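You operate a simulated robot arm through the tools that you are given. There is no shell and no other tool.

You run a simulated robot arm. Do the job below in one go: nothing can be reset, and whatever is moved stays where it is left.

## Task
Unplug the toaster, brush out its crumb tray and push it back.
Fine: socket 2 goes off first; white plug on the counter by the strip; brush back. Set down upright: brown brush. Where these are worked on the way, their far stop is far enough and under half their travel is too little: crumb tray. What is to be rubbed or washed off counts as gone when no trace of it is left.
Where things are to end (x, y in the base frame): white plug within 120 mm of [1050, 20].

The check looks at the end state, three seconds after you hand in, the way a careful person would. Anything else that was tipped, shoved, dropped, spilled or broken makes it a failure.

## Robot
A 7-joint arm with a two-finger parallel gripper, fixed in place. Base frame: the origin is on the floor under the middle of its stand, x ahead of it, y to its left, z up; the work surface is at about z = 900. Units: mm, degrees, N and s.
It reaches about 1479 mm from its shoulder. Its first joint turns from -166.0 to 166.0 degrees. Payload 4.4 kg.
The tool frame sits at the grasp point between the pads (the TCP): z along the fingers, y along the line on which they close. The tips reach 23 mm beyond it. Largest opening 94 mm; finger width 38, thickness 10; the body of the gripper, 54 by 96 mm, starts 39 mm behind the TCP.
Orientation is that of the tool frame in the base frame, as [roll, pitch, yaw] about the fixed x, y, z axes, in that order (R = Rz(yaw) Ry(pitch) Rx(roll)). With the fingers straight down and closing along the base's y, the tool's x points along the base's -x, its y along +y and its z along -z.

## Interface
- The arm moves only by the tool step_arm. Its argument "moves" is a list of rows, each an object (a shift or turn left out is 0, a gripper value left out holds the last) with "angular": the turn, a rotation vector about the base's x, y, z in units of 5 degrees (1.0 is 5 degrees), a list of three; "translation": the shift along the base's x, y, z in units of 40 mm (1.0 is 40 mm), a list of three; "fingers": the finger opening in cm, from 0 to 9.4. In form: [{"angular": [rx, ry, rz], "translation": [dx, dy, dz], "fingers": fingers}, ...]. A call has 1 to 20 rows; each row shifts and turns the commanded pose from where the row before left it. A call with a number of a shift or a turn outside -1 to 1 is refused whole. Each row takes 0.2 s and may step no farther than 50 mm and 8.6 degrees from the row before; otherwise, or with a gripper value out of range, the whole call is refused. A pose out of reach is approached as far as the arm can. The call stops where the force on the tool passes 90 N (or 10 N more than at its start, if that is more) or the arm is blocked; 0.2 s more then pass. Each finger travels about 72 mm/s and halts on what it meets, pressing with about 40 N; the grip force reading is that of the motor and also rises with nothing between the fingers. The clock runs only during rows and for 0.2 s after the last one: add rows that do not move to give the fingers time. It gives the time, the measured TCP pose, the force on the tool (base axes), the opening and the grip force at its end, in the units of the frame above (readings bear some noise), with the torque about the TCP (base axes, N m) and any sound that the robot's microphone picked up.
- Cameras (640 x 400 px; columns grow to the right, rows downward): "scene" is fixed at [48.8, -659.4, 1512]; the picture's right is [0.79, -0.62, 0.00], its down [-0.21, -0.27, -0.94] and it looks along [0.58, 0.74, -0.35] (base axes); focal length 373 px, centre (320, 200). "wrist" rides on the gripper at [86, 16, -74] in the tool frame; the picture's right is [-0.18, 0.98, 0.00], its down [-0.58, -0.11, -0.81] and it looks along [-0.79, -0.15, 0.59] (tool axes); focal length 243 px, centre (320, 200). There is no depth. A picture from a camera that has moved, and an enlarged one, comes with that camera's place and axes in the base frame and with its lens. The place of the scene camera against the robot may be out by one fixed shift of up to 25 mm in any direction.
- snapshot(camera): a new picture of that camera. It takes no simulated time.
- zoom(camera, box): a new picture of the part [left, top, right, bottom] of that camera's present view, enlarged. It takes no simulated time.
- job_done(): hands the job in; it is judged then, once.

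Nothing tells you positions but the pictures and the camera data. Unless the task says otherwise, let go and move clear before handing in.

The tools are called after ">>>" as name(argument=value, ...) on one line, values as JSON. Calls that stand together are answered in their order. step_arm: Moves the arm, as the interface text tells. Its arguments: {"type":"object","properties":{"moves":{"type":"array"}},"required":["moves"]} The other tools are called the same way: snapshot (camera) takes a picture; zoom (camera, box) takes an enlarged picture of a part of a camera's view; job_done () hands the job in.

At the start:

```text
time_s: 0.0
position: [505.6, 358.0, 1242.2]
orientation: [180.0, 0.0, 180.0]
ft_force: [0.0, -0.3, -1.0]
wrist_torque: [0.02, -0.02, -0.02]
gripper_width: 93.8
grip_force: 0.1
```

scene: 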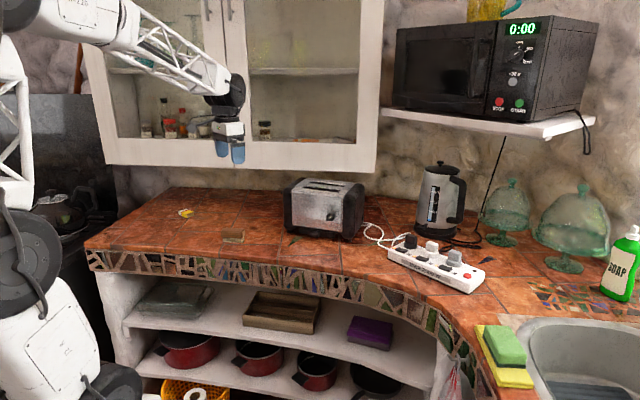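
wrist: 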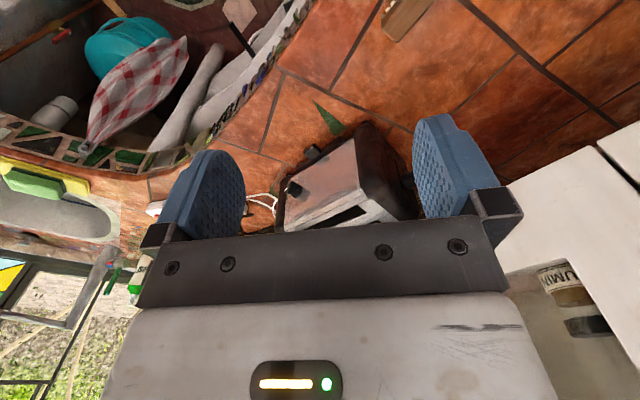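

I see the toaster on the counter, a power strip with several plugs to its right, and a kettle behind it. I'll take a closer look at each before moving.

>>> zoom(camera="scene", box=[350, 210, 510, 310])

>>> zoom(camera="scene", box=[260, 160, 400, 250])

>>> zoom(camera="scene", box=[90, 180, 290, 300])

>>> zoom(camera="wrist", box=[220, 0, 520, 240])

```text
4.00 times, centred on (430, 260) of scene
camera zoom: at [48.8, -659.4, 1512.0], right [0.79, -0.62, 0.0], down [-0.21, -0.27, -0.94], along [0.58, 0.74, -0.35], focal length 1491 px, centre (-120, -40)
```

zoom: 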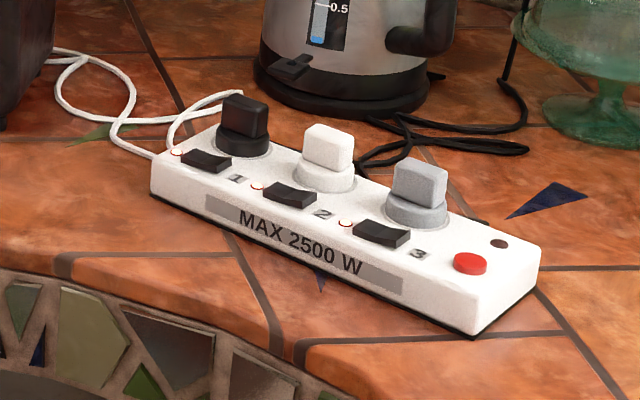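

```text
4.44 times, centred on (330, 205) of scene
camera zoom: at [48.8, -659.4, 1512.0], right [0.79, -0.62, 0.0], down [-0.21, -0.27, -0.94], along [0.58, 0.74, -0.35], focal length 1657 px, centre (276, 178)
```

zoom: 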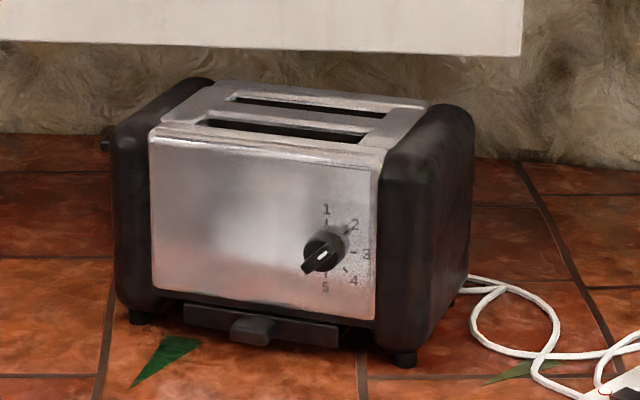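

```text
3.20 times, centred on (190, 240) of scene
camera zoom: at [48.8, -659.4, 1512.0], right [0.79, -0.62, 0.0], down [-0.21, -0.27, -0.94], along [0.58, 0.74, -0.35], focal length 1193 px, centre (736, 72)
```

zoom: 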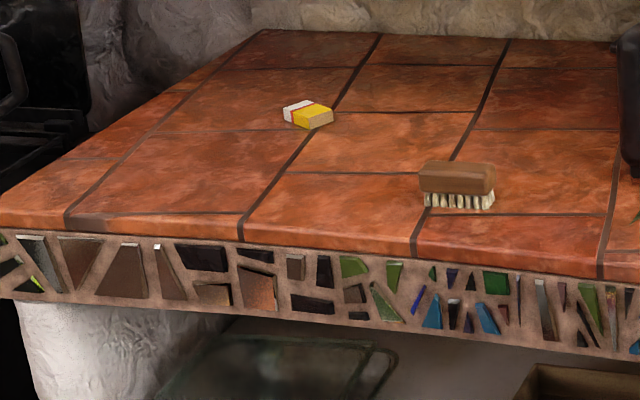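

```text
1.67 times, centred on (370, 120) of wrist
camera zoom: at [417.6, 373.2, 1317.0], right [0.18, 0.98, 0.0], down [0.58, -0.11, 0.81], along [0.79, -0.15, -0.59], focal length 404 px, centre (237, 333)
```

zoom: 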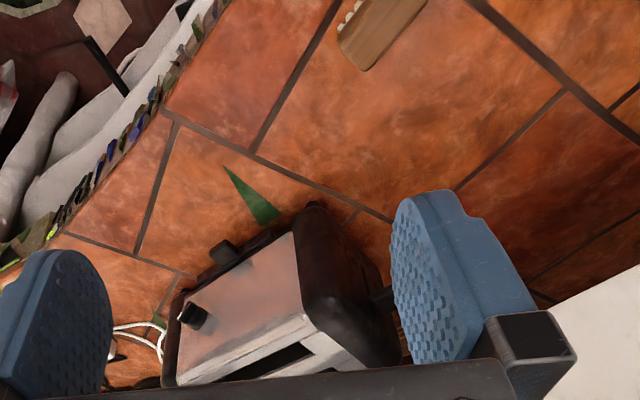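

The power strip lies near (930, -80), with black, white and grey plugs in sockets 1 to 3. The toaster is near (850, 380) with its tray on the robot side, and the brown brush is near (556, 499). I'll move the wrist camera over the strip to look closely at switch 2 and the plug.

>>> step_arm(moves=[{"translation": [0.4, -0.95, 0]}, {"translation": [0.4, -0.95, 0]}, {"translation": [0.4, -0.95, 0]}, {"translation": [0.4, -0.95, 0]}, {"translation": [0.4, -0.95, 0]}, {"translation": [0.4, -0.95, 0]}, {"translation": [0.4, -0.95, 0]}, {"translation": [0.4, -0.95, 0]}, {"translation": [0.4, -0.95, 0]}, {"translation": [0.4, -0.95, 0]}, {"translation": [0.4, -0.95, 0]}])

>>> snapshot(camera="wrist")

>>> snapshot(camera="scene")

```text
time_s: 2.4
position: [680.0, -63.0, 1240.7]
orientation: [180.0, 0.0, 180.0]
ft_force: [-0.4, -0.2, 0.6]
wrist_torque: [0.02, -0.03, 0.03]
gripper_width: 94.1
grip_force: 0.1
```

```text
taken
camera wrist: at [592.7, -46.9, 1315.7], right [0.18, 0.98, 0.0], down [0.58, -0.11, 0.81], along [0.79, -0.15, -0.59], focal length 243 px, centre (320, 200)
```

wrist: 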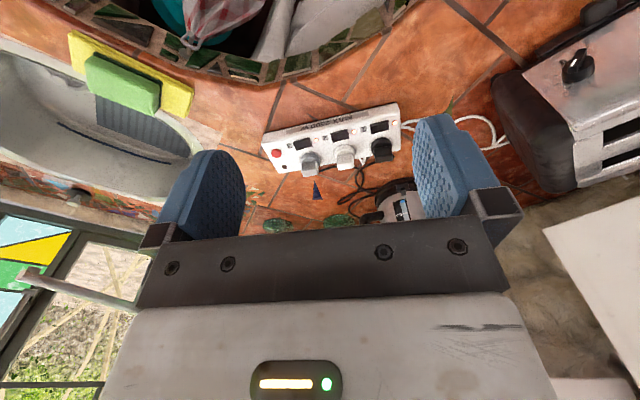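

```text
taken
```

scene: 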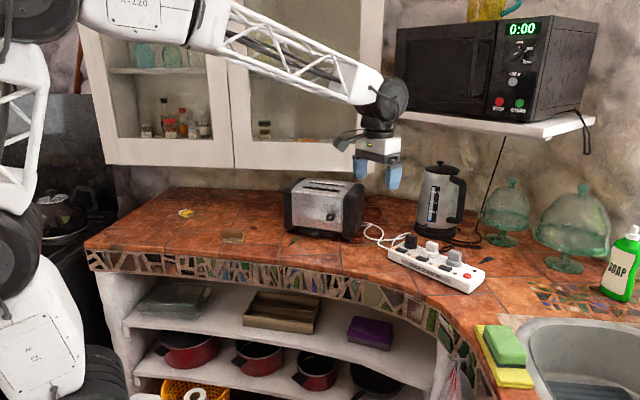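

The strip is now in clear view from the wrist. I'll enlarge it to measure the switches and plugs.

>>> zoom(camera="wrist", box=[250, 90, 420, 200])

>>> zoom(camera="scene", box=[400, 225, 470, 270])

```text
3.64 times, centred on (335, 145) of wrist
camera zoom: at [592.7, -46.9, 1315.7], right [0.18, 0.98, 0.0], down [0.58, -0.11, 0.81], along [0.79, -0.15, -0.59], focal length 882 px, centre (266, 400)
```

zoom: 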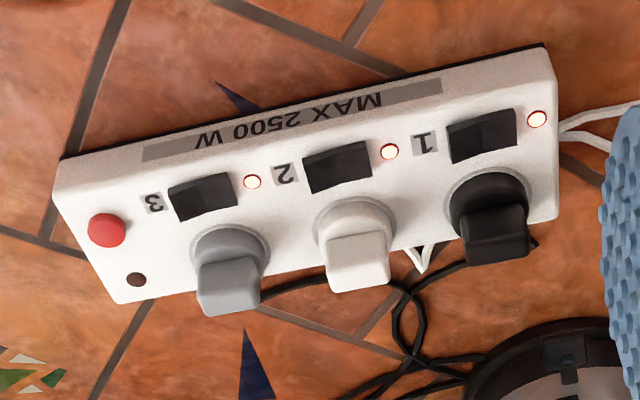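

```text
8.89 times, centred on (435, 248) of scene
camera zoom: at [48.8, -659.4, 1512.0], right [0.79, -0.62, 0.0], down [-0.21, -0.27, -0.94], along [0.58, 0.74, -0.35], focal length 3313 px, centre (-702, -222)
```

zoom: 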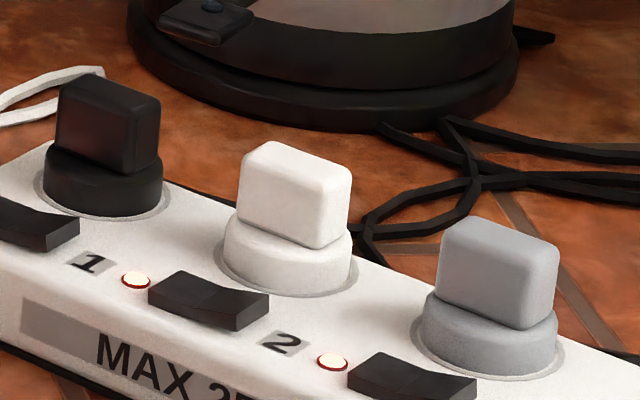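

All three sockets show lit lamps, and switch 2 sits next to the white plug. I'm moving the camera lower and closer to see how the rockers are tilted.

>>> step_arm(moves=[{"translation": [0.5, 0, -0.8]}, {"translation": [0.5, 0, -0.8]}, {"translation": [0.5, 0, -0.8]}, {"translation": [0.5, 0, -0.8]}])

>>> zoom(camera="wrist", box=[220, 40, 440, 200])

>>> snapshot(camera="wrist")

```text
time_s: 3.4
position: [760.2, -61.0, 1116.1]
orientation: [180.0, 0.1, -180.0]
ft_force: [0.5, -0.3, 0.5]
wrist_torque: [-0.01, 0.0, 0.01]
gripper_width: 94.0
grip_force: 0.1
```

```text
2.50 times, centred on (330, 120) of wrist
camera zoom: at [673.8, -45.2, 1191.0], right [0.18, 0.98, 0.0], down [0.58, -0.11, 0.81], along [0.79, -0.15, -0.59], focal length 606 px, centre (295, 400)
```

zoom: 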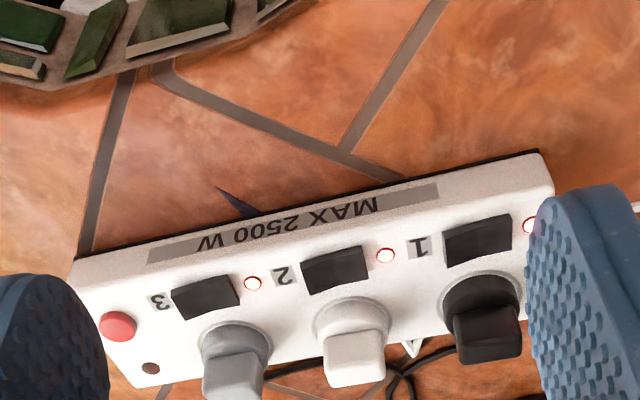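

```text
taken
camera wrist: at [673.8, -45.2, 1191.0], right [0.18, 0.98, 0.0], down [0.58, -0.11, 0.81], along [0.79, -0.15, -0.59], focal length 243 px, centre (320, 200)
```

wrist: 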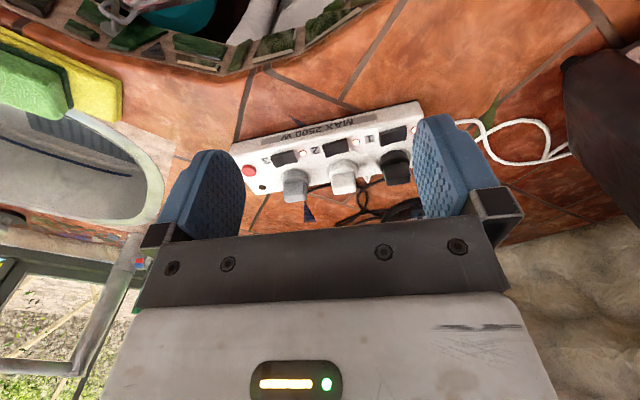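

I'll zoom further into rocker 2 to see which end is raised.

>>> zoom(camera="wrist", box=[310, 125, 374, 165])

>>> zoom(camera="scene", box=[408, 246, 440, 266])

>>> zoom(camera="scene", box=[388, 236, 468, 286])

```text
10.00 times, centred on (342, 145) of wrist
camera zoom: at [673.8, -45.2, 1191.0], right [0.18, 0.98, 0.0], down [0.58, -0.11, 0.81], along [0.79, -0.15, -0.59], focal length 2426 px, centre (100, 750)
```

zoom: 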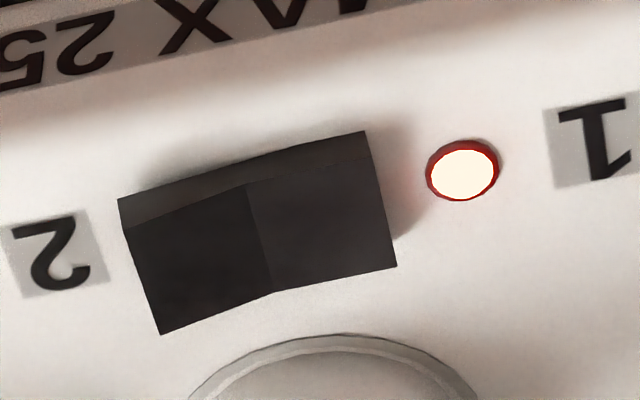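

```text
16.00 times, centred on (424, 256) of scene
camera zoom: at [48.8, -659.4, 1512.0], right [0.79, -0.62, 0.0], down [-0.21, -0.27, -0.94], along [0.58, 0.74, -0.35], focal length 5964 px, centre (-1344, -696)
```

zoom: 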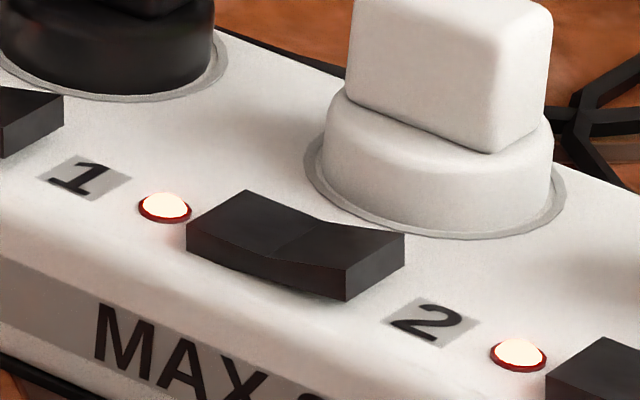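

```text
8.00 times, centred on (428, 261) of scene
camera zoom: at [48.8, -659.4, 1512.0], right [0.79, -0.62, 0.0], down [-0.21, -0.27, -0.94], along [0.58, 0.74, -0.35], focal length 2982 px, centre (-544, -288)
```

zoom: 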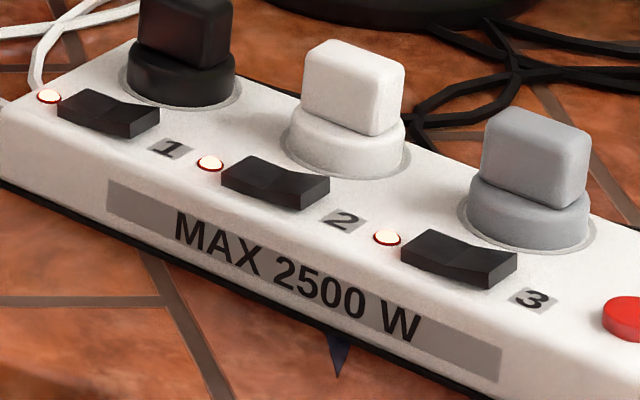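

>>> zoom(camera="scene", box=[415, 253, 431, 263])

>>> zoom(camera="wrist", box=[318, 132, 354, 162])

>>> zoom(camera="wrist", box=[260, 140, 310, 175])

```text
16.00 times, centred on (423, 258) of scene
camera zoom: at [48.8, -659.4, 1512.0], right [0.79, -0.62, 0.0], down [-0.21, -0.27, -0.94], along [0.58, 0.74, -0.35], focal length 5964 px, centre (-1328, -728)
```

zoom: 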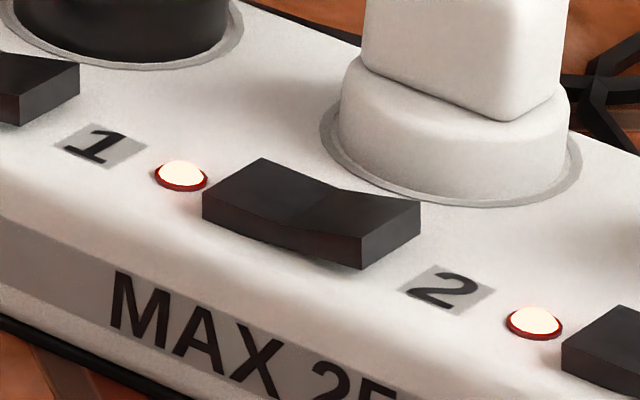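

```text
13.33 times, centred on (336, 147) of wrist
camera zoom: at [673.8, -45.2, 1191.0], right [0.18, 0.98, 0.0], down [0.58, -0.11, 0.81], along [0.79, -0.15, -0.59], focal length 3235 px, centre (107, 907)
```

zoom: 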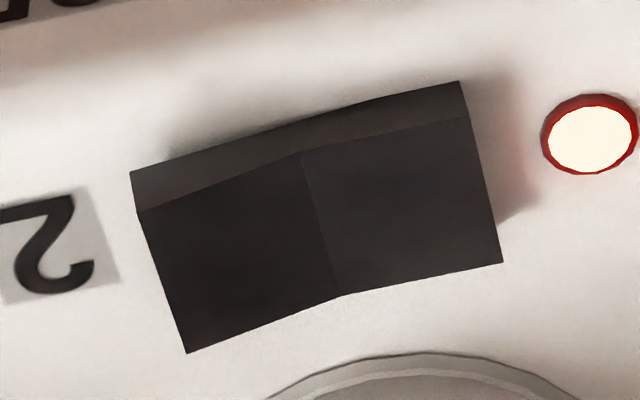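

```text
11.43 times, centred on (285, 158) of wrist
camera zoom: at [673.8, -45.2, 1191.0], right [0.18, 0.98, 0.0], down [0.58, -0.11, 0.81], along [0.79, -0.15, -0.59], focal length 2773 px, centre (720, 686)
```

zoom: 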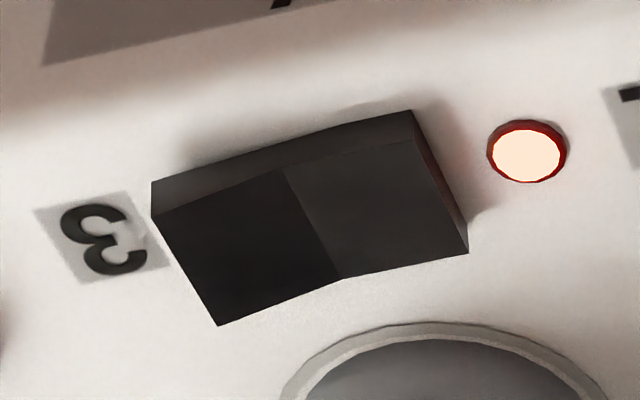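

Rocker 2's lamp-side end is pressed down and the end next to the "2" label is raised, so that raised end is the one to press. I'll shift sideways so I can triangulate its height.

>>> step_arm(moves=[{"translation": [0, 1, 0]}, {"translation": [0, 1, 0]}, {}])

>>> zoom(camera="wrist", box=[250, 100, 346, 160])

>>> step_arm(moves=[{"translation": [0, -1, 0]}, {"translation": [0, -1, 0]}, {"translation": [0, -1, 0]}, {"translation": [0, -1, 0]}, {}])

>>> zoom(camera="wrist", box=[340, 100, 436, 160])

>>> snapshot(camera="wrist")

```text
time_s: 4.2
position: [759.8, 19.5, 1115.4]
orientation: [179.9, 0.0, -180.0]
ft_force: [-0.1, 1.3, -0.6]
wrist_torque: [0.01, -0.01, -0.01]
gripper_width: 94.2
grip_force: 0.0
```

```text
6.67 times, centred on (298, 130) of wrist
camera zoom: at [672.6, 34.5, 1189.6], right [0.18, 0.98, 0.0], down [0.58, -0.11, 0.81], along [0.79, -0.15, -0.59], focal length 1618 px, centre (467, 667)
```

zoom: 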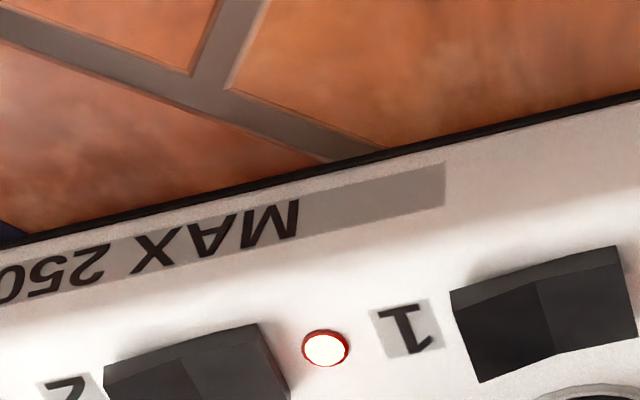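

```text
time_s: 5.4
position: [760.0, -141.3, 1113.7]
orientation: [-180.0, 0.0, -180.0]
ft_force: [0.4, 0.5, 0.5]
wrist_torque: [-0.01, 0.01, 0.01]
gripper_width: 94.0
grip_force: 0.1
```

```text
6.67 times, centred on (388, 130) of wrist
camera zoom: at [673.0, -125.4, 1189.5], right [0.18, 0.98, 0.0], down [0.58, -0.11, 0.81], along [0.79, -0.15, -0.59], focal length 1618 px, centre (-133, 667)
```

zoom: 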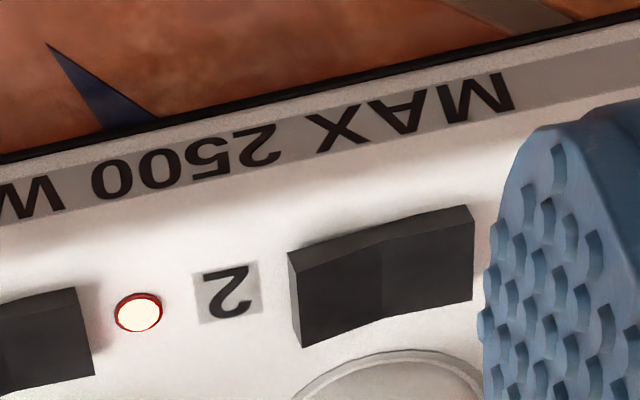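

```text
taken
camera wrist: at [673.0, -125.4, 1189.5], right [0.18, 0.98, 0.0], down [0.58, -0.11, 0.81], along [0.79, -0.15, -0.59], focal length 243 px, centre (320, 200)
```

wrist: 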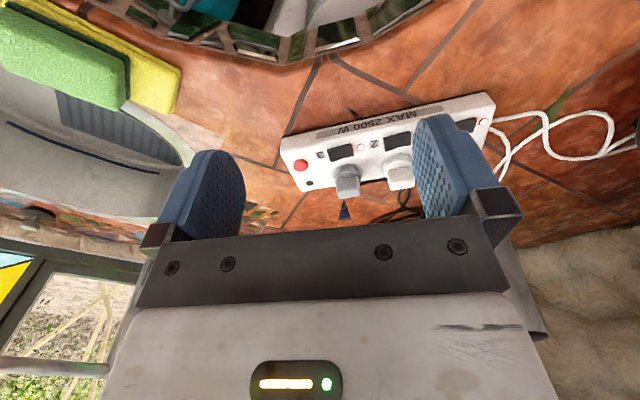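

By triangulation, rocker 2 spans x 889–910 and y -48 to -83, and its raised end tops out near z 947. I'll close the fingers, turn 5° to line up with the strip, and move above the raised end.

>>> step_arm(moves=[{"translation": [0.66, 0.3, 0], "fingers": 0, "angular": [0, 0, 0.2]}, {"translation": [0.66, 0.3, 0], "angular": [0, 0, 0.2]}, {"translation": [0.66, 0.3, 0], "angular": [0, 0, 0.2]}, {"translation": [0.66, 0.3, 0], "angular": [0, 0, 0.2]}, {"translation": [0.66, 0.33, 0], "angular": [0, 0, 0.2]}, {"translation": [0, 0, -0.9]}, {"translation": [0, 0, -0.9]}, {"translation": [0, 0, -0.6]}, {}])

>>> snapshot(camera="wrist")

>>> zoom(camera="scene", box=[370, 190, 498, 270])

```text
time_s: 7.4
position: [893.5, -81.5, 1019.8]
orientation: [-180.0, 0.0, -175.0]
ft_force: [0.5, 0.2, 0.5]
wrist_torque: [0.0, -0.03, 0.01]
gripper_width: 0.0
grip_force: 40.2
```

```text
taken
camera wrist: at [804.7, -71.9, 1094.4], right [0.1, 1.0, 0.0], down [0.59, -0.06, 0.81], along [0.8, -0.08, -0.59], focal length 243 px, centre (320, 200)
```

wrist: 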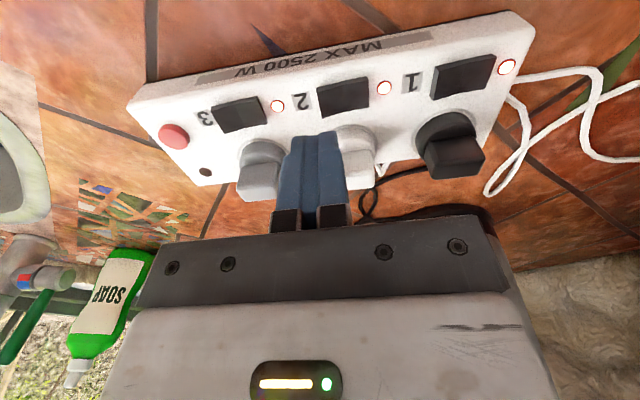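

```text
5.00 times, centred on (434, 230) of scene
camera zoom: at [48.8, -659.4, 1512.0], right [0.79, -0.62, 0.0], down [-0.21, -0.27, -0.94], along [0.58, 0.74, -0.35], focal length 1864 px, centre (-250, 50)
```

zoom: 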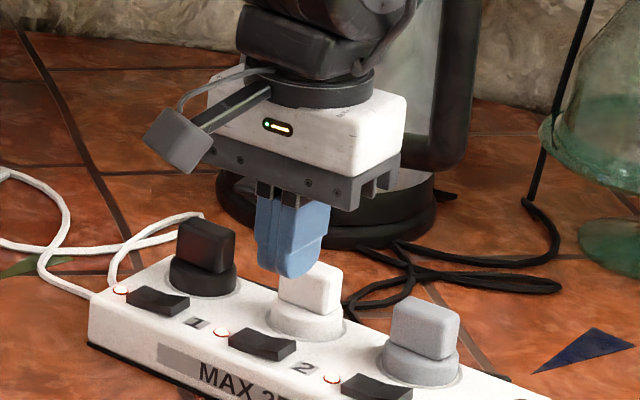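

The closed fingertips are above the raised end, clear in front of the white plug. I'll descend gently and watch for contact.

>>> step_arm(moves=[{"translation": [0, 0.02, -0.5]}, {"translation": [0, 0, -0.5]}, {"translation": [0, 0, -0.1]}, {"translation": [0, 0, -0.05]}, {"translation": [0, 0, -0.05]}, {}])

>>> zoom(camera="scene", box=[388, 226, 452, 266])

>>> zoom(camera="wrist", box=[240, 40, 400, 140])

```text
time_s: 8.8
position: [892.7, -78.9, 970.4]
orientation: [180.0, 0.1, -174.9]
ft_force: [0.5, -0.4, 0.7]
wrist_torque: [0.01, 0.01, 0.01]
gripper_width: 0.2
grip_force: 39.8
```

```text
10.00 times, centred on (420, 246) of scene
camera zoom: at [48.8, -659.4, 1512.0], right [0.79, -0.62, 0.0], down [-0.21, -0.27, -0.94], along [0.58, 0.74, -0.35], focal length 3727 px, centre (-680, -260)
```

zoom: 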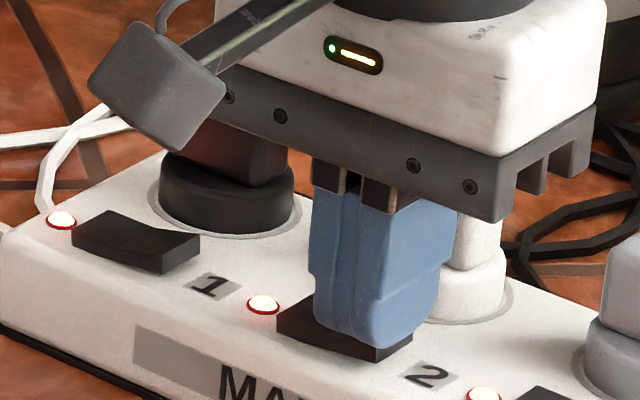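

```text
4.00 times, centred on (320, 90) of wrist
camera zoom: at [804.7, -70.2, 1044.9], right [0.1, 1.0, 0.0], down [0.59, -0.06, 0.81], along [0.8, -0.08, -0.59], focal length 970 px, centre (320, 640)
```

zoom: 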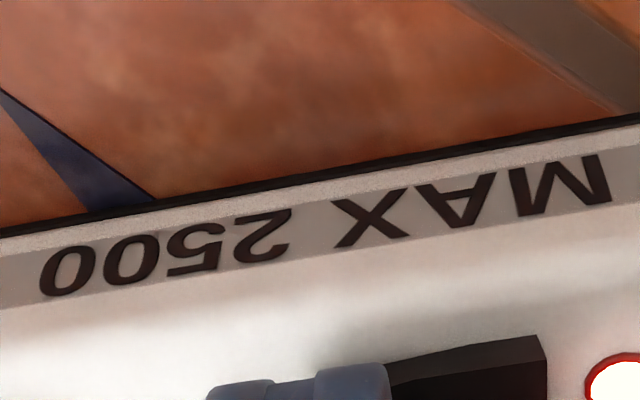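

>>> step_arm(moves=[{"translation": [0, -0.02, -0.05]}, {"translation": [0, 0, -0.05]}, {}])

>>> zoom(camera="scene", box=[388, 226, 452, 266])

```text
time_s: 9.6
position: [893.4, -80.7, 965.9]
orientation: [180.0, 0.0, -175.0]
ft_force: [0.1, -1.2, 0.5]
wrist_torque: [-0.04, 0.04, 0.01]
gripper_width: 0.0
grip_force: 40.0
```

```text
10.00 times, centred on (420, 246) of scene
camera zoom: at [48.8, -659.4, 1512.0], right [0.79, -0.62, 0.0], down [-0.21, -0.27, -0.94], along [0.58, 0.74, -0.35], focal length 3727 px, centre (-680, -260)
```

zoom: 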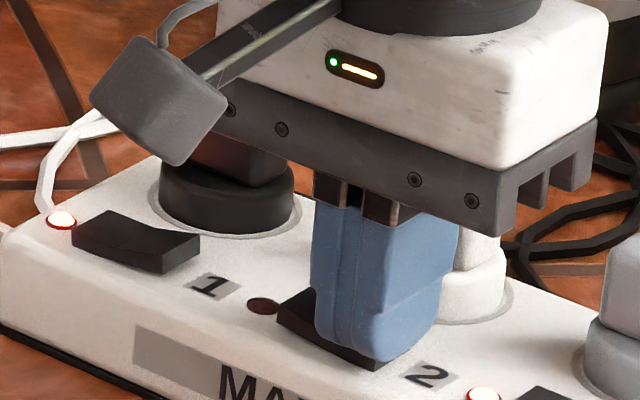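

Lamp 2 has gone dark. I'll back off straight up and check that it stays off.

>>> step_arm(moves=[{"translation": [0, 0, 0.5]}, {"translation": [0, 0, 1]}, {"translation": [-0.8, 0, 0.6]}, {"translation": [-0.8, 0, 0.6], "fingers": 9.4}, {"translation": [-0.5, 0, 0.4]}, {}])

>>> zoom(camera="scene", box=[388, 226, 468, 276])

>>> snapshot(camera="wrist")

>>> zoom(camera="wrist", box=[240, 40, 432, 200])

```text
time_s: 11.0
position: [807.3, -80.5, 1090.4]
orientation: [180.0, 0.0, -174.9]
ft_force: [-0.6, 0.5, -0.3]
wrist_torque: [-0.04, -0.01, 0.02]
gripper_width: 94.0
grip_force: 0.0
```

```text
8.00 times, centred on (428, 251) of scene
camera zoom: at [48.8, -659.4, 1512.0], right [0.79, -0.62, 0.0], down [-0.21, -0.27, -0.94], along [0.58, 0.74, -0.35], focal length 2982 px, centre (-544, -208)
```

zoom: 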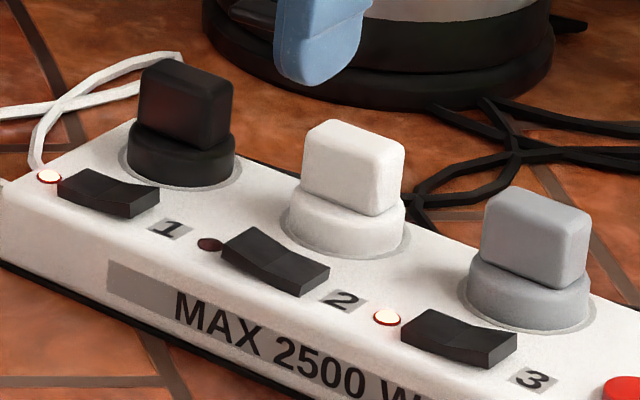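

```text
taken
camera wrist: at [719.4, -70.5, 1165.3], right [0.1, 1.0, 0.0], down [0.59, -0.06, 0.81], along [0.8, -0.08, -0.59], focal length 243 px, centre (320, 200)
```

wrist: 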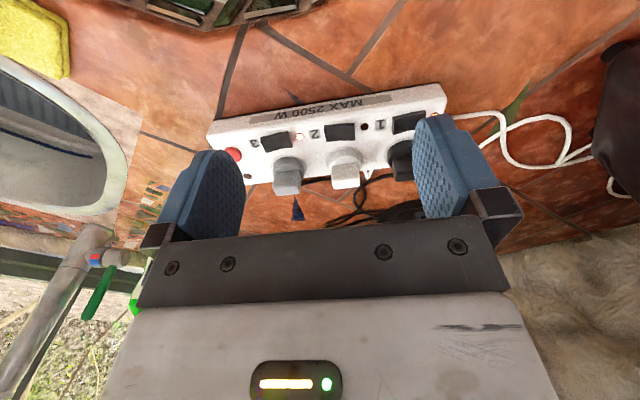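

```text
2.50 times, centred on (336, 120) of wrist
camera zoom: at [719.4, -70.5, 1165.3], right [0.1, 1.0, 0.0], down [0.59, -0.06, 0.81], along [0.8, -0.08, -0.59], focal length 606 px, centre (280, 400)
```

zoom: 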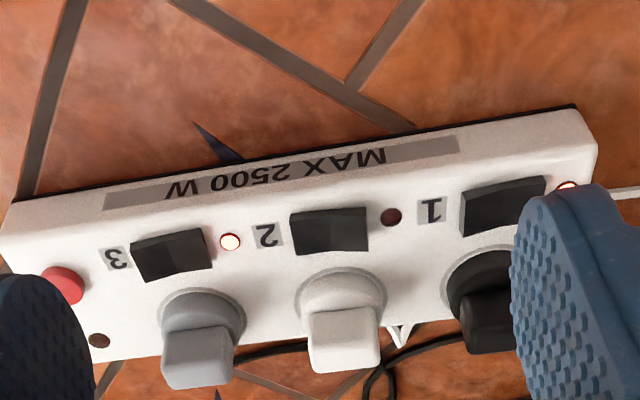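

Socket 2 is off, while sockets 1 and 3 are still lit. Next I'll measure the white plug's block closely.

>>> zoom(camera="wrist", box=[312, 145, 376, 195])

>>> zoom(camera="scene", box=[415, 235, 447, 260])

```text
8.00 times, centred on (344, 170) of wrist
camera zoom: at [719.4, -70.5, 1165.3], right [0.1, 1.0, 0.0], down [0.59, -0.06, 0.81], along [0.8, -0.08, -0.59], focal length 1941 px, centre (128, 440)
```

zoom: 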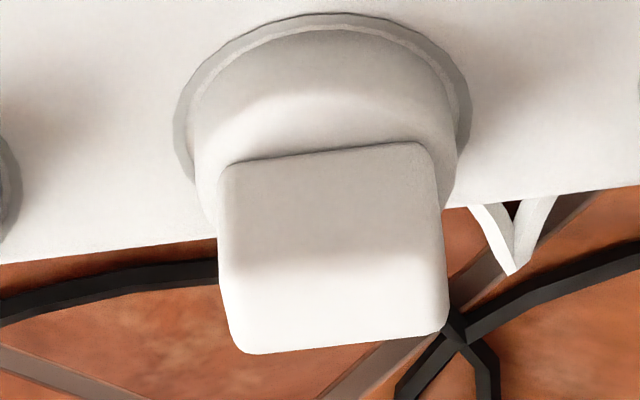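

```text
16.00 times, centred on (431, 248) of scene
camera zoom: at [48.8, -659.4, 1512.0], right [0.79, -0.62, 0.0], down [-0.21, -0.27, -0.94], along [0.58, 0.74, -0.35], focal length 5964 px, centre (-1456, -560)
```

zoom: 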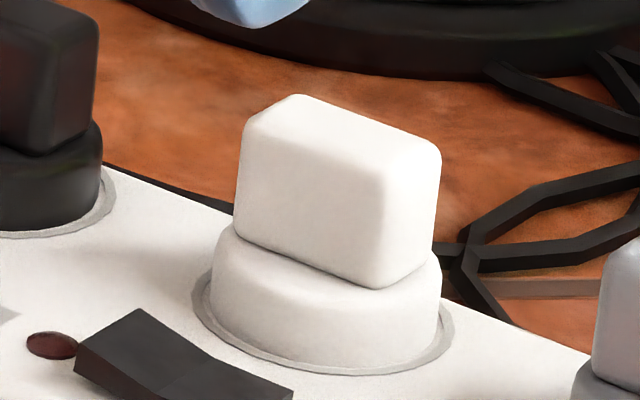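

The white plug's block is about 35 × 22 mm, centred near (950, -60), with its top near z 972. Before grasping it I'll look at the counter behind the strip to pick a clear spot to lay it.

>>> step_arm(moves=[{"translation": [0.6, 0.7, 0.4]}, {"translation": [0.6, 0.7, 0.4]}, {"translation": [0.6, 0.7, 0.4]}, {"translation": [0.5, 0.4, 0.3]}, {}])

>>> snapshot(camera="wrist")

>>> zoom(camera="wrist", box=[200, 40, 440, 200])

```text
time_s: 12.2
position: [898.5, 20.9, 1149.5]
orientation: [-179.9, 0.0, -174.9]
ft_force: [-0.2, -0.7, -0.2]
wrist_torque: [-0.01, 0.01, -0.01]
gripper_width: 94.0
grip_force: 0.2
```

```text
taken
camera wrist: at [810.9, 29.4, 1224.4], right [0.1, 1.0, 0.0], down [0.59, -0.06, 0.81], along [0.8, -0.08, -0.59], focal length 243 px, centre (320, 200)
```

wrist: 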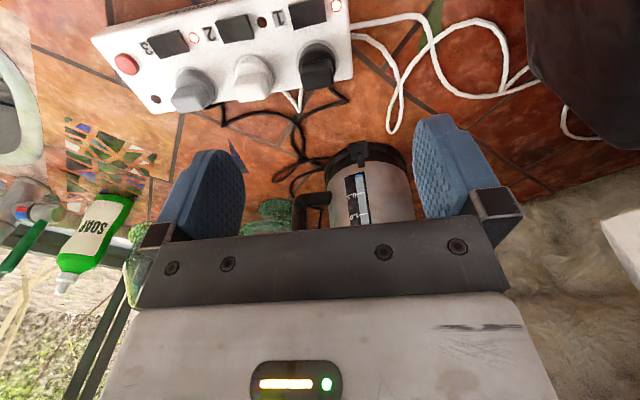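

```text
2.50 times, centred on (320, 120) of wrist
camera zoom: at [810.9, 29.4, 1224.4], right [0.1, 1.0, 0.0], down [0.59, -0.06, 0.81], along [0.8, -0.08, -0.59], focal length 606 px, centre (320, 400)
```

zoom: 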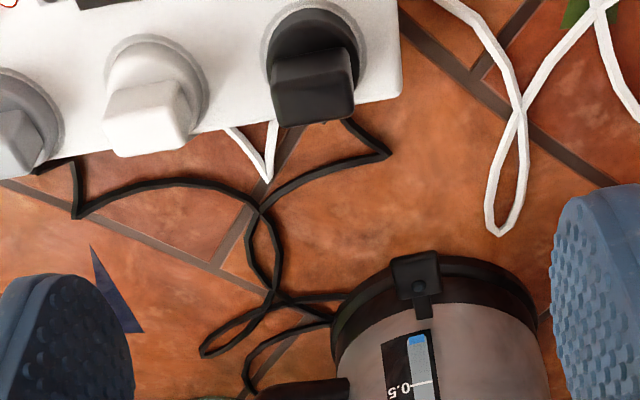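

The cords behind the strip leave a clear patch near (1015, 85), about 70 mm from the target point and well clear of the kettle. I'll move over the white plug with the fingers at 6 cm.

>>> step_arm(moves=[{"translation": [0.3, -0.5, -0.5], "fingers": 6.0}, {"translation": [0.3, -0.5, -0.5]}, {"translation": [0.3, -0.5, -0.5]}, {"translation": [0.3, -0.5, -0.5]}, {"translation": [0.087, -0.02, -0.5]}, {}])

>>> snapshot(camera="wrist")

>>> zoom(camera="scene", box=[370, 190, 498, 270])

```text
time_s: 13.6
position: [954.2, -59.9, 1049.2]
orientation: [-179.9, 0.0, -174.9]
ft_force: [-0.1, 0.2, -0.6]
wrist_torque: [0.0, -0.02, -0.01]
gripper_width: 59.9
grip_force: 0.0
```

```text
taken
camera wrist: at [865.0, -52.1, 1124.5], right [0.1, 1.0, 0.0], down [0.59, -0.06, 0.81], along [0.8, -0.08, -0.59], focal length 243 px, centre (320, 200)
```

wrist: 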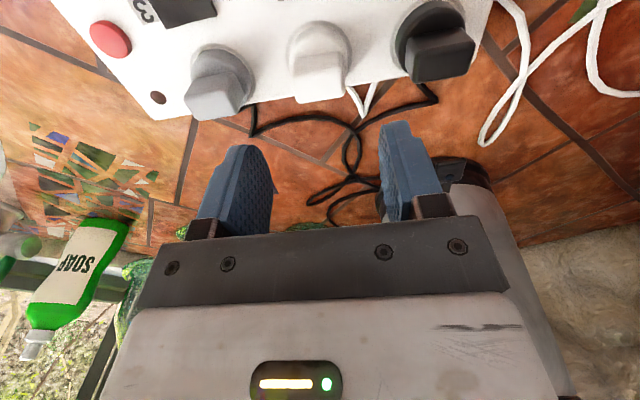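

```text
5.00 times, centred on (434, 230) of scene
camera zoom: at [48.8, -659.4, 1512.0], right [0.79, -0.62, 0.0], down [-0.21, -0.27, -0.94], along [0.58, 0.74, -0.35], focal length 1864 px, centre (-250, 50)
```

zoom: 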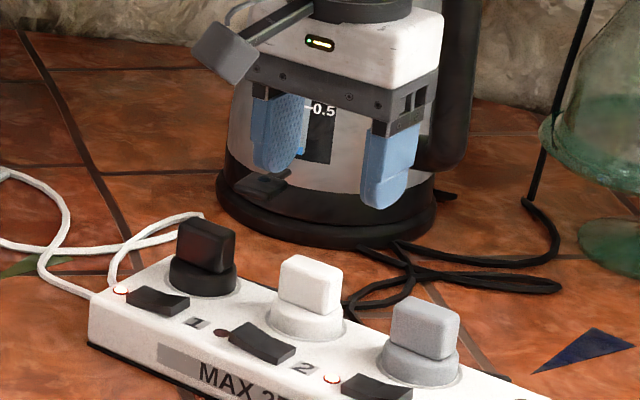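

>>> zoom(camera="wrist", box=[270, 10, 374, 110])

```text
4.00 times, centred on (322, 60) of wrist
camera zoom: at [865.0, -52.1, 1124.5], right [0.1, 1.0, 0.0], down [0.59, -0.06, 0.81], along [0.8, -0.08, -0.59], focal length 970 px, centre (312, 760)
```

zoom: 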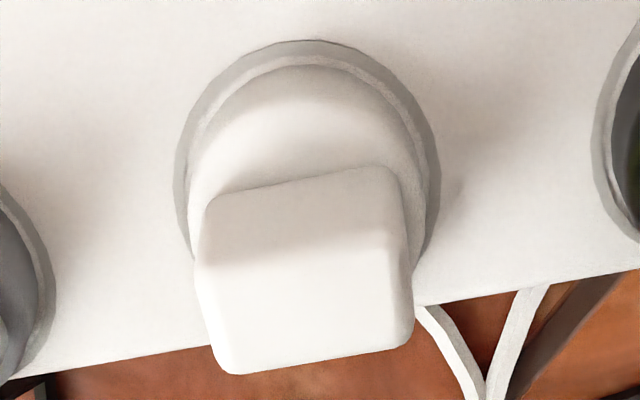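

The plug block centre is at about (948, -60) and aligned with the gripper. I'll descend around it and stop just above its round base.

>>> step_arm(moves=[{"translation": [-0.14, 0, -0.5]}, {"translation": [0, 0, -0.5]}, {"translation": [0, 0, -0.5]}, {"translation": [0, 0, -0.15]}, {"translation": [0, 0, -0.1]}, {}])

>>> zoom(camera="scene", box=[388, 216, 468, 266])

>>> snapshot(camera="wrist")

```text
time_s: 15.0
position: [946.5, -60.9, 981.4]
orientation: [179.9, 0.0, -174.9]
ft_force: [0.2, -0.1, -0.2]
wrist_torque: [-0.01, 0.0, 0.03]
gripper_width: 60.1
grip_force: 0.1
```

```text
8.00 times, centred on (428, 241) of scene
camera zoom: at [48.8, -659.4, 1512.0], right [0.79, -0.62, 0.0], down [-0.21, -0.27, -0.94], along [0.58, 0.74, -0.35], focal length 2982 px, centre (-544, -128)
```

zoom: 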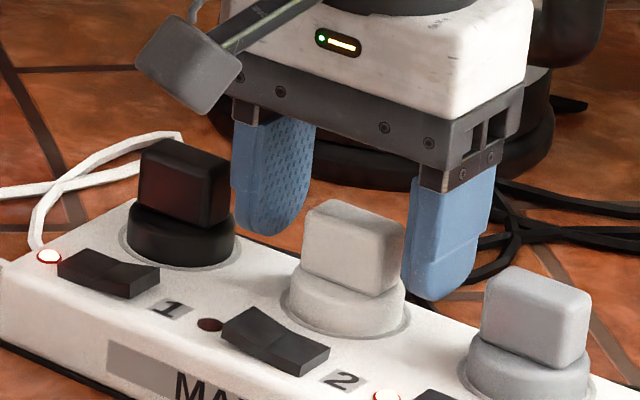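

```text
taken
camera wrist: at [858.2, -52.9, 1055.6], right [0.1, 1.0, 0.0], down [0.59, -0.06, 0.81], along [0.8, -0.08, -0.59], focal length 243 px, centre (320, 200)
```

wrist: 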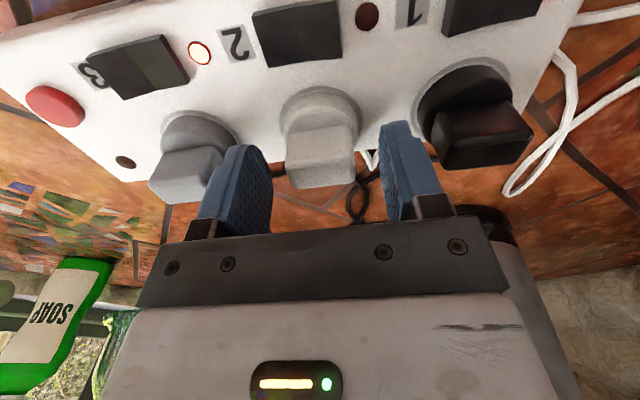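

>>> step_arm(moves=[{"translation": [0.05, 0.02, -0.1]}, {"fingers": 3.0}, {"fingers": 2.0}, {"fingers": 0}, {}, {}])

>>> zoom(camera="scene", box=[388, 216, 468, 266])

```text
time_s: 16.4
position: [949.9, -61.6, 978.0]
orientation: [-179.9, 0.0, -174.9]
ft_force: [0.1, 0.9, 4.5]
wrist_torque: [-0.04, 0.05, -0.02]
gripper_width: 33.4
grip_force: 39.8
```

```text
8.00 times, centred on (428, 241) of scene
camera zoom: at [48.8, -659.4, 1512.0], right [0.79, -0.62, 0.0], down [-0.21, -0.27, -0.94], along [0.58, 0.74, -0.35], focal length 2982 px, centre (-544, -128)
```

zoom: 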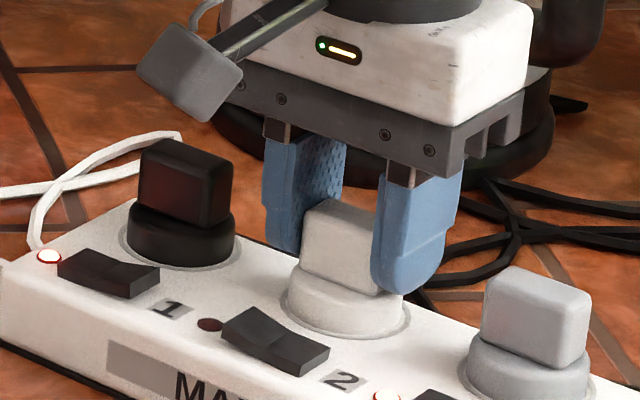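

The gripper has closed on the block at 33 mm. I'll pull straight up slowly.

>>> step_arm(moves=[{"translation": [0, 0, 0.1]}, {"translation": [0, 0, 0.1]}, {"translation": [0, 0, 0.1]}, {"translation": [0, 0, 0.1]}, {}])

>>> zoom(camera="scene", box=[388, 216, 468, 266])

```text
time_s: 17.6
position: [949.8, -57.7, 991.5]
orientation: [-179.9, 0.1, -175.0]
ft_force: [-0.4, -0.1, -0.3]
wrist_torque: [-0.01, -0.06, 0.02]
gripper_width: 33.4
grip_force: 39.7
```

```text
8.00 times, centred on (428, 241) of scene
camera zoom: at [48.8, -659.4, 1512.0], right [0.79, -0.62, 0.0], down [-0.21, -0.27, -0.94], along [0.58, 0.74, -0.35], focal length 2982 px, centre (-544, -128)
```

zoom: 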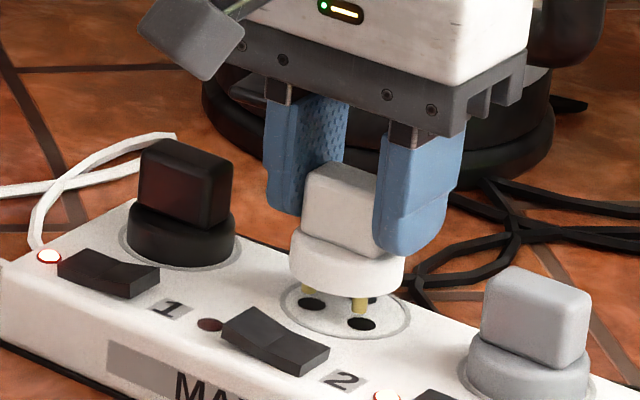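

The plug is coming out and its pins are visible. I'm lifting it well clear.

>>> step_arm(moves=[{"translation": [0, 0, 0.25]}, {"translation": [0, 0, 0.5]}, {"translation": [0, 0, 0.8]}, {}])

>>> zoom(camera="scene", box=[370, 190, 482, 260])

>>> snapshot(camera="wrist")

>>> snapshot(camera="scene")

```text
time_s: 18.6
position: [947.1, -60.0, 1052.6]
orientation: [180.0, 0.0, -175.0]
ft_force: [0.1, 0.3, -1.0]
wrist_torque: [0.01, -0.01, -0.03]
gripper_width: 33.5
grip_force: 39.7
```

```text
5.71 times, centred on (426, 225) of scene
camera zoom: at [48.8, -659.4, 1512.0], right [0.79, -0.62, 0.0], down [-0.21, -0.27, -0.94], along [0.58, 0.74, -0.35], focal length 2130 px, centre (-286, 57)
```

zoom: 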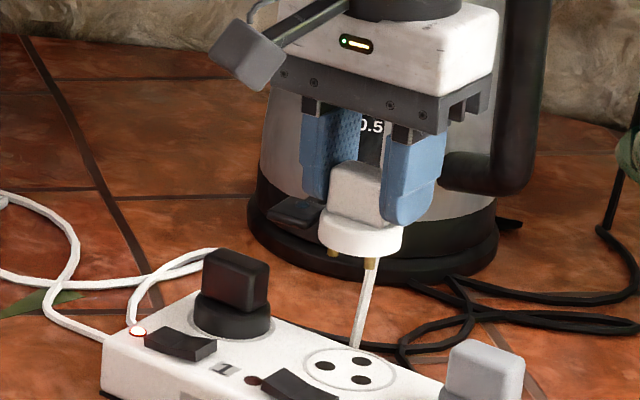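

```text
taken
camera wrist: at [858.1, -51.1, 1128.6], right [0.1, 1.0, 0.0], down [0.59, -0.06, 0.81], along [0.8, -0.08, -0.59], focal length 243 px, centre (320, 200)
```

wrist: 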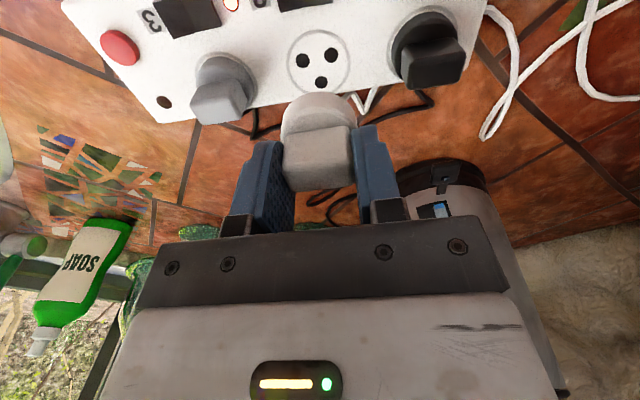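

```text
taken
```

scene: 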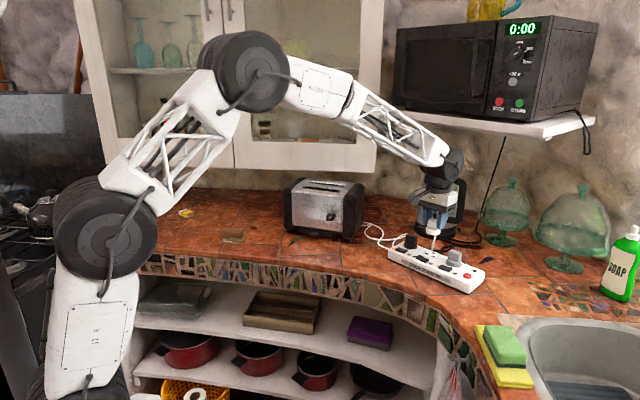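

The plug is free, with three pins about 20 mm long and its cord following it. I'll carry it over to about (1030, 62), between the strip and the kettle.

>>> step_arm(moves=[{"translation": [0.2, 0.3, 0.1]}, {"translation": [0.5, 0.7, 0]}, {"translation": [0.5, 0.75, 0]}, {"translation": [0.5, 0.75, 0]}, {"translation": [0.35, 0.5, 0]}, {}])

>>> zoom(camera="scene", box=[370, 140, 498, 260])

>>> snapshot(camera="wrist")

```text
time_s: 20.0
position: [1030.4, 58.9, 1056.7]
orientation: [179.9, 0.0, -175.0]
ft_force: [0.8, 0.2, -1.7]
wrist_torque: [0.01, 0.0, -0.04]
gripper_width: 33.4
grip_force: 40.0
```

```text
3.33 times, centred on (434, 200) of scene
camera zoom: at [48.8, -659.4, 1512.0], right [0.79, -0.62, 0.0], down [-0.21, -0.27, -0.94], along [0.58, 0.74, -0.35], focal length 1242 px, centre (-60, 200)
```

zoom: 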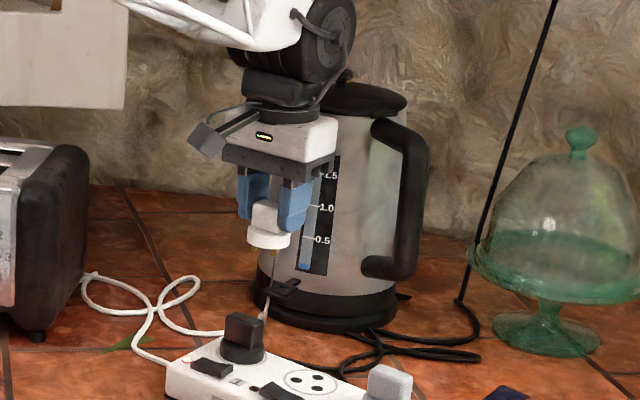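

```text
taken
camera wrist: at [942.1, 68.2, 1132.8], right [0.1, 1.0, 0.0], down [0.59, -0.06, 0.81], along [0.8, -0.08, -0.59], focal length 243 px, centre (320, 200)
```

wrist: 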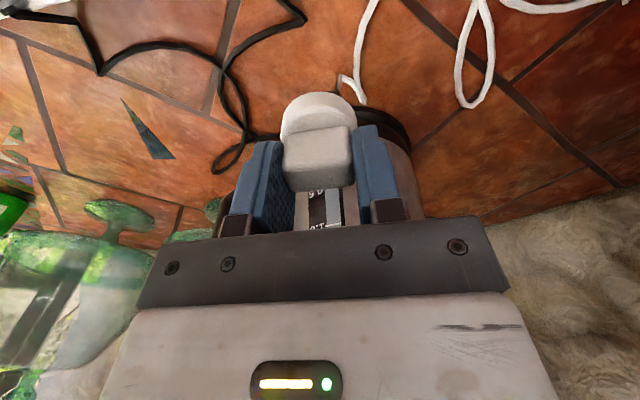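

Clearance to the kettle is a bit tight here, so I'll shift to about (1015, 72) and lower until the pins just touch the counter.

>>> step_arm(moves=[{"translation": [-0.38, 0.3, -0.3]}, {"translation": [0, 0, -0.5]}, {"translation": [0, 0, -0.5]}, {"translation": [0, 0, -0.5]}, {"translation": [0, 0, -0.3]}, {"translation": [0, 0, -0.1]}, {}])

>>> zoom(camera="scene", box=[370, 140, 498, 260])

```text
time_s: 21.6
position: [1014.4, 71.5, 970.4]
orientation: [180.0, 0.1, -175.0]
ft_force: [0.1, -0.2, -0.1]
wrist_torque: [0.05, -0.01, 0.0]
gripper_width: 33.4
grip_force: 40.1
```

```text
3.33 times, centred on (434, 200) of scene
camera zoom: at [48.8, -659.4, 1512.0], right [0.79, -0.62, 0.0], down [-0.21, -0.27, -0.94], along [0.58, 0.74, -0.35], focal length 1242 px, centre (-60, 200)
```

zoom: 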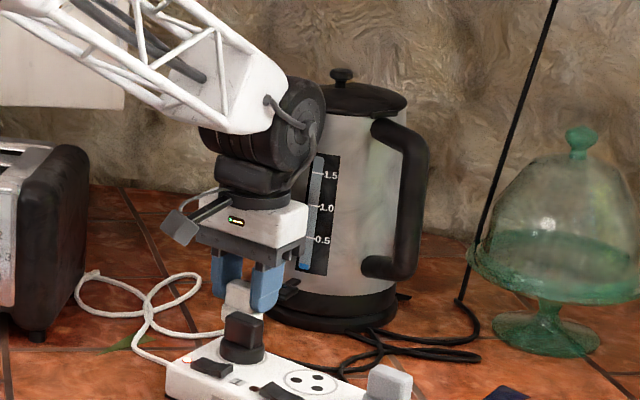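

>>> step_arm(moves=[{"translation": [0, 0, -0.1]}, {"translation": [0, 0, -0.05]}, {"translation": [0, 0, -0.05]}, {}])

>>> zoom(camera="scene", box=[390, 190, 470, 240])

>>> snapshot(camera="wrist")

```text
time_s: 22.6
position: [1017.1, 71.2, 963.3]
orientation: [-179.9, 0.0, -175.0]
ft_force: [-0.3, 0.6, -0.3]
wrist_torque: [0.0, -0.02, 0.0]
gripper_width: 33.2
grip_force: 39.9
```

```text
8.00 times, centred on (430, 215) of scene
camera zoom: at [48.8, -659.4, 1512.0], right [0.79, -0.62, 0.0], down [-0.21, -0.27, -0.94], along [0.58, 0.74, -0.35], focal length 2982 px, centre (-560, 80)
```

zoom: 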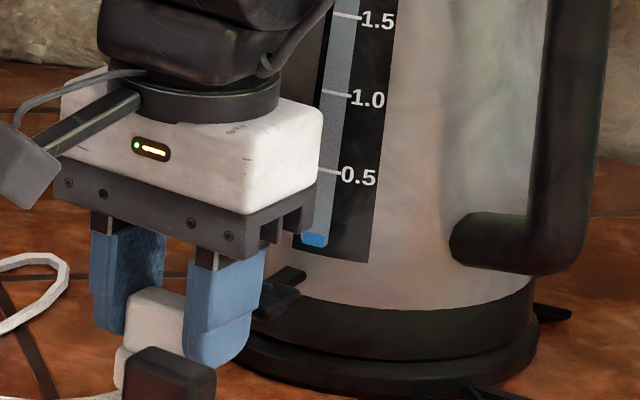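

```text
taken
camera wrist: at [927.1, 80.1, 1037.3], right [0.1, 1.0, 0.0], down [0.59, -0.06, 0.81], along [0.8, -0.08, -0.59], focal length 243 px, centre (320, 200)
```

wrist: 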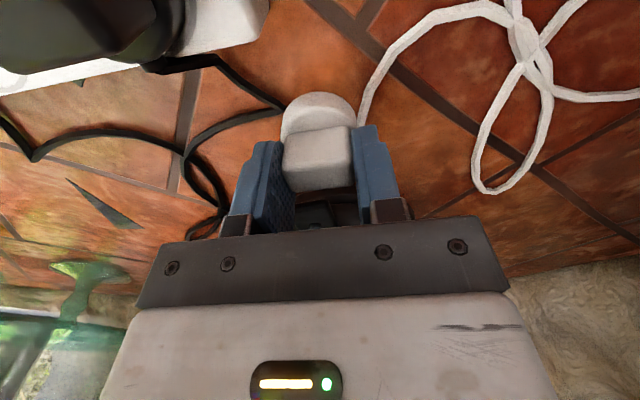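

>>> step_arm(moves=[{"translation": [0, 0, -0.05]}, {"translation": [0, 0, -0.05]}, {}])

>>> step_arm(moves=[{"translation": [0, 0, -0.05]}, {}])

```text
time_s: 23.4
position: [1016.1, 72.5, 958.7]
orientation: [-179.9, 0.0, -175.0]
ft_force: [0.4, -0.5, -1.6]
wrist_torque: [-0.03, 0.01, 0.01]
gripper_width: 33.5
grip_force: 40.0
```

```text
time_s: 24.0
position: [1015.5, 72.2, 956.7]
orientation: [-180.0, -0.1, -174.9]
ft_force: [0.2, -0.2, -0.4]
wrist_torque: [-0.03, 0.0, -0.02]
gripper_width: 33.4
grip_force: 39.5
```

>>> step_arm(moves=[{"translation": [0, 0, -0.05]}, {"translation": [0, 0, -0.05]}, {}])

>>> step_arm(moves=[{"translation": [0, 0, -0.05]}, {}])

```text
time_s: 24.8
position: [1017.1, 72.1, 952.4]
orientation: [180.0, 0.0, -175.1]
ft_force: [-0.3, 0.5, -1.1]
wrist_torque: [-0.01, 0.03, -0.02]
gripper_width: 33.4
grip_force: 39.5
```

```text
time_s: 25.4
position: [1016.7, 72.1, 950.3]
orientation: [-180.0, 0.2, -175.0]
ft_force: [-3.1, 1.4, 10.8]
wrist_torque: [0.05, 0.2, -0.04]
gripper_width: 33.5
grip_force: 39.7
```

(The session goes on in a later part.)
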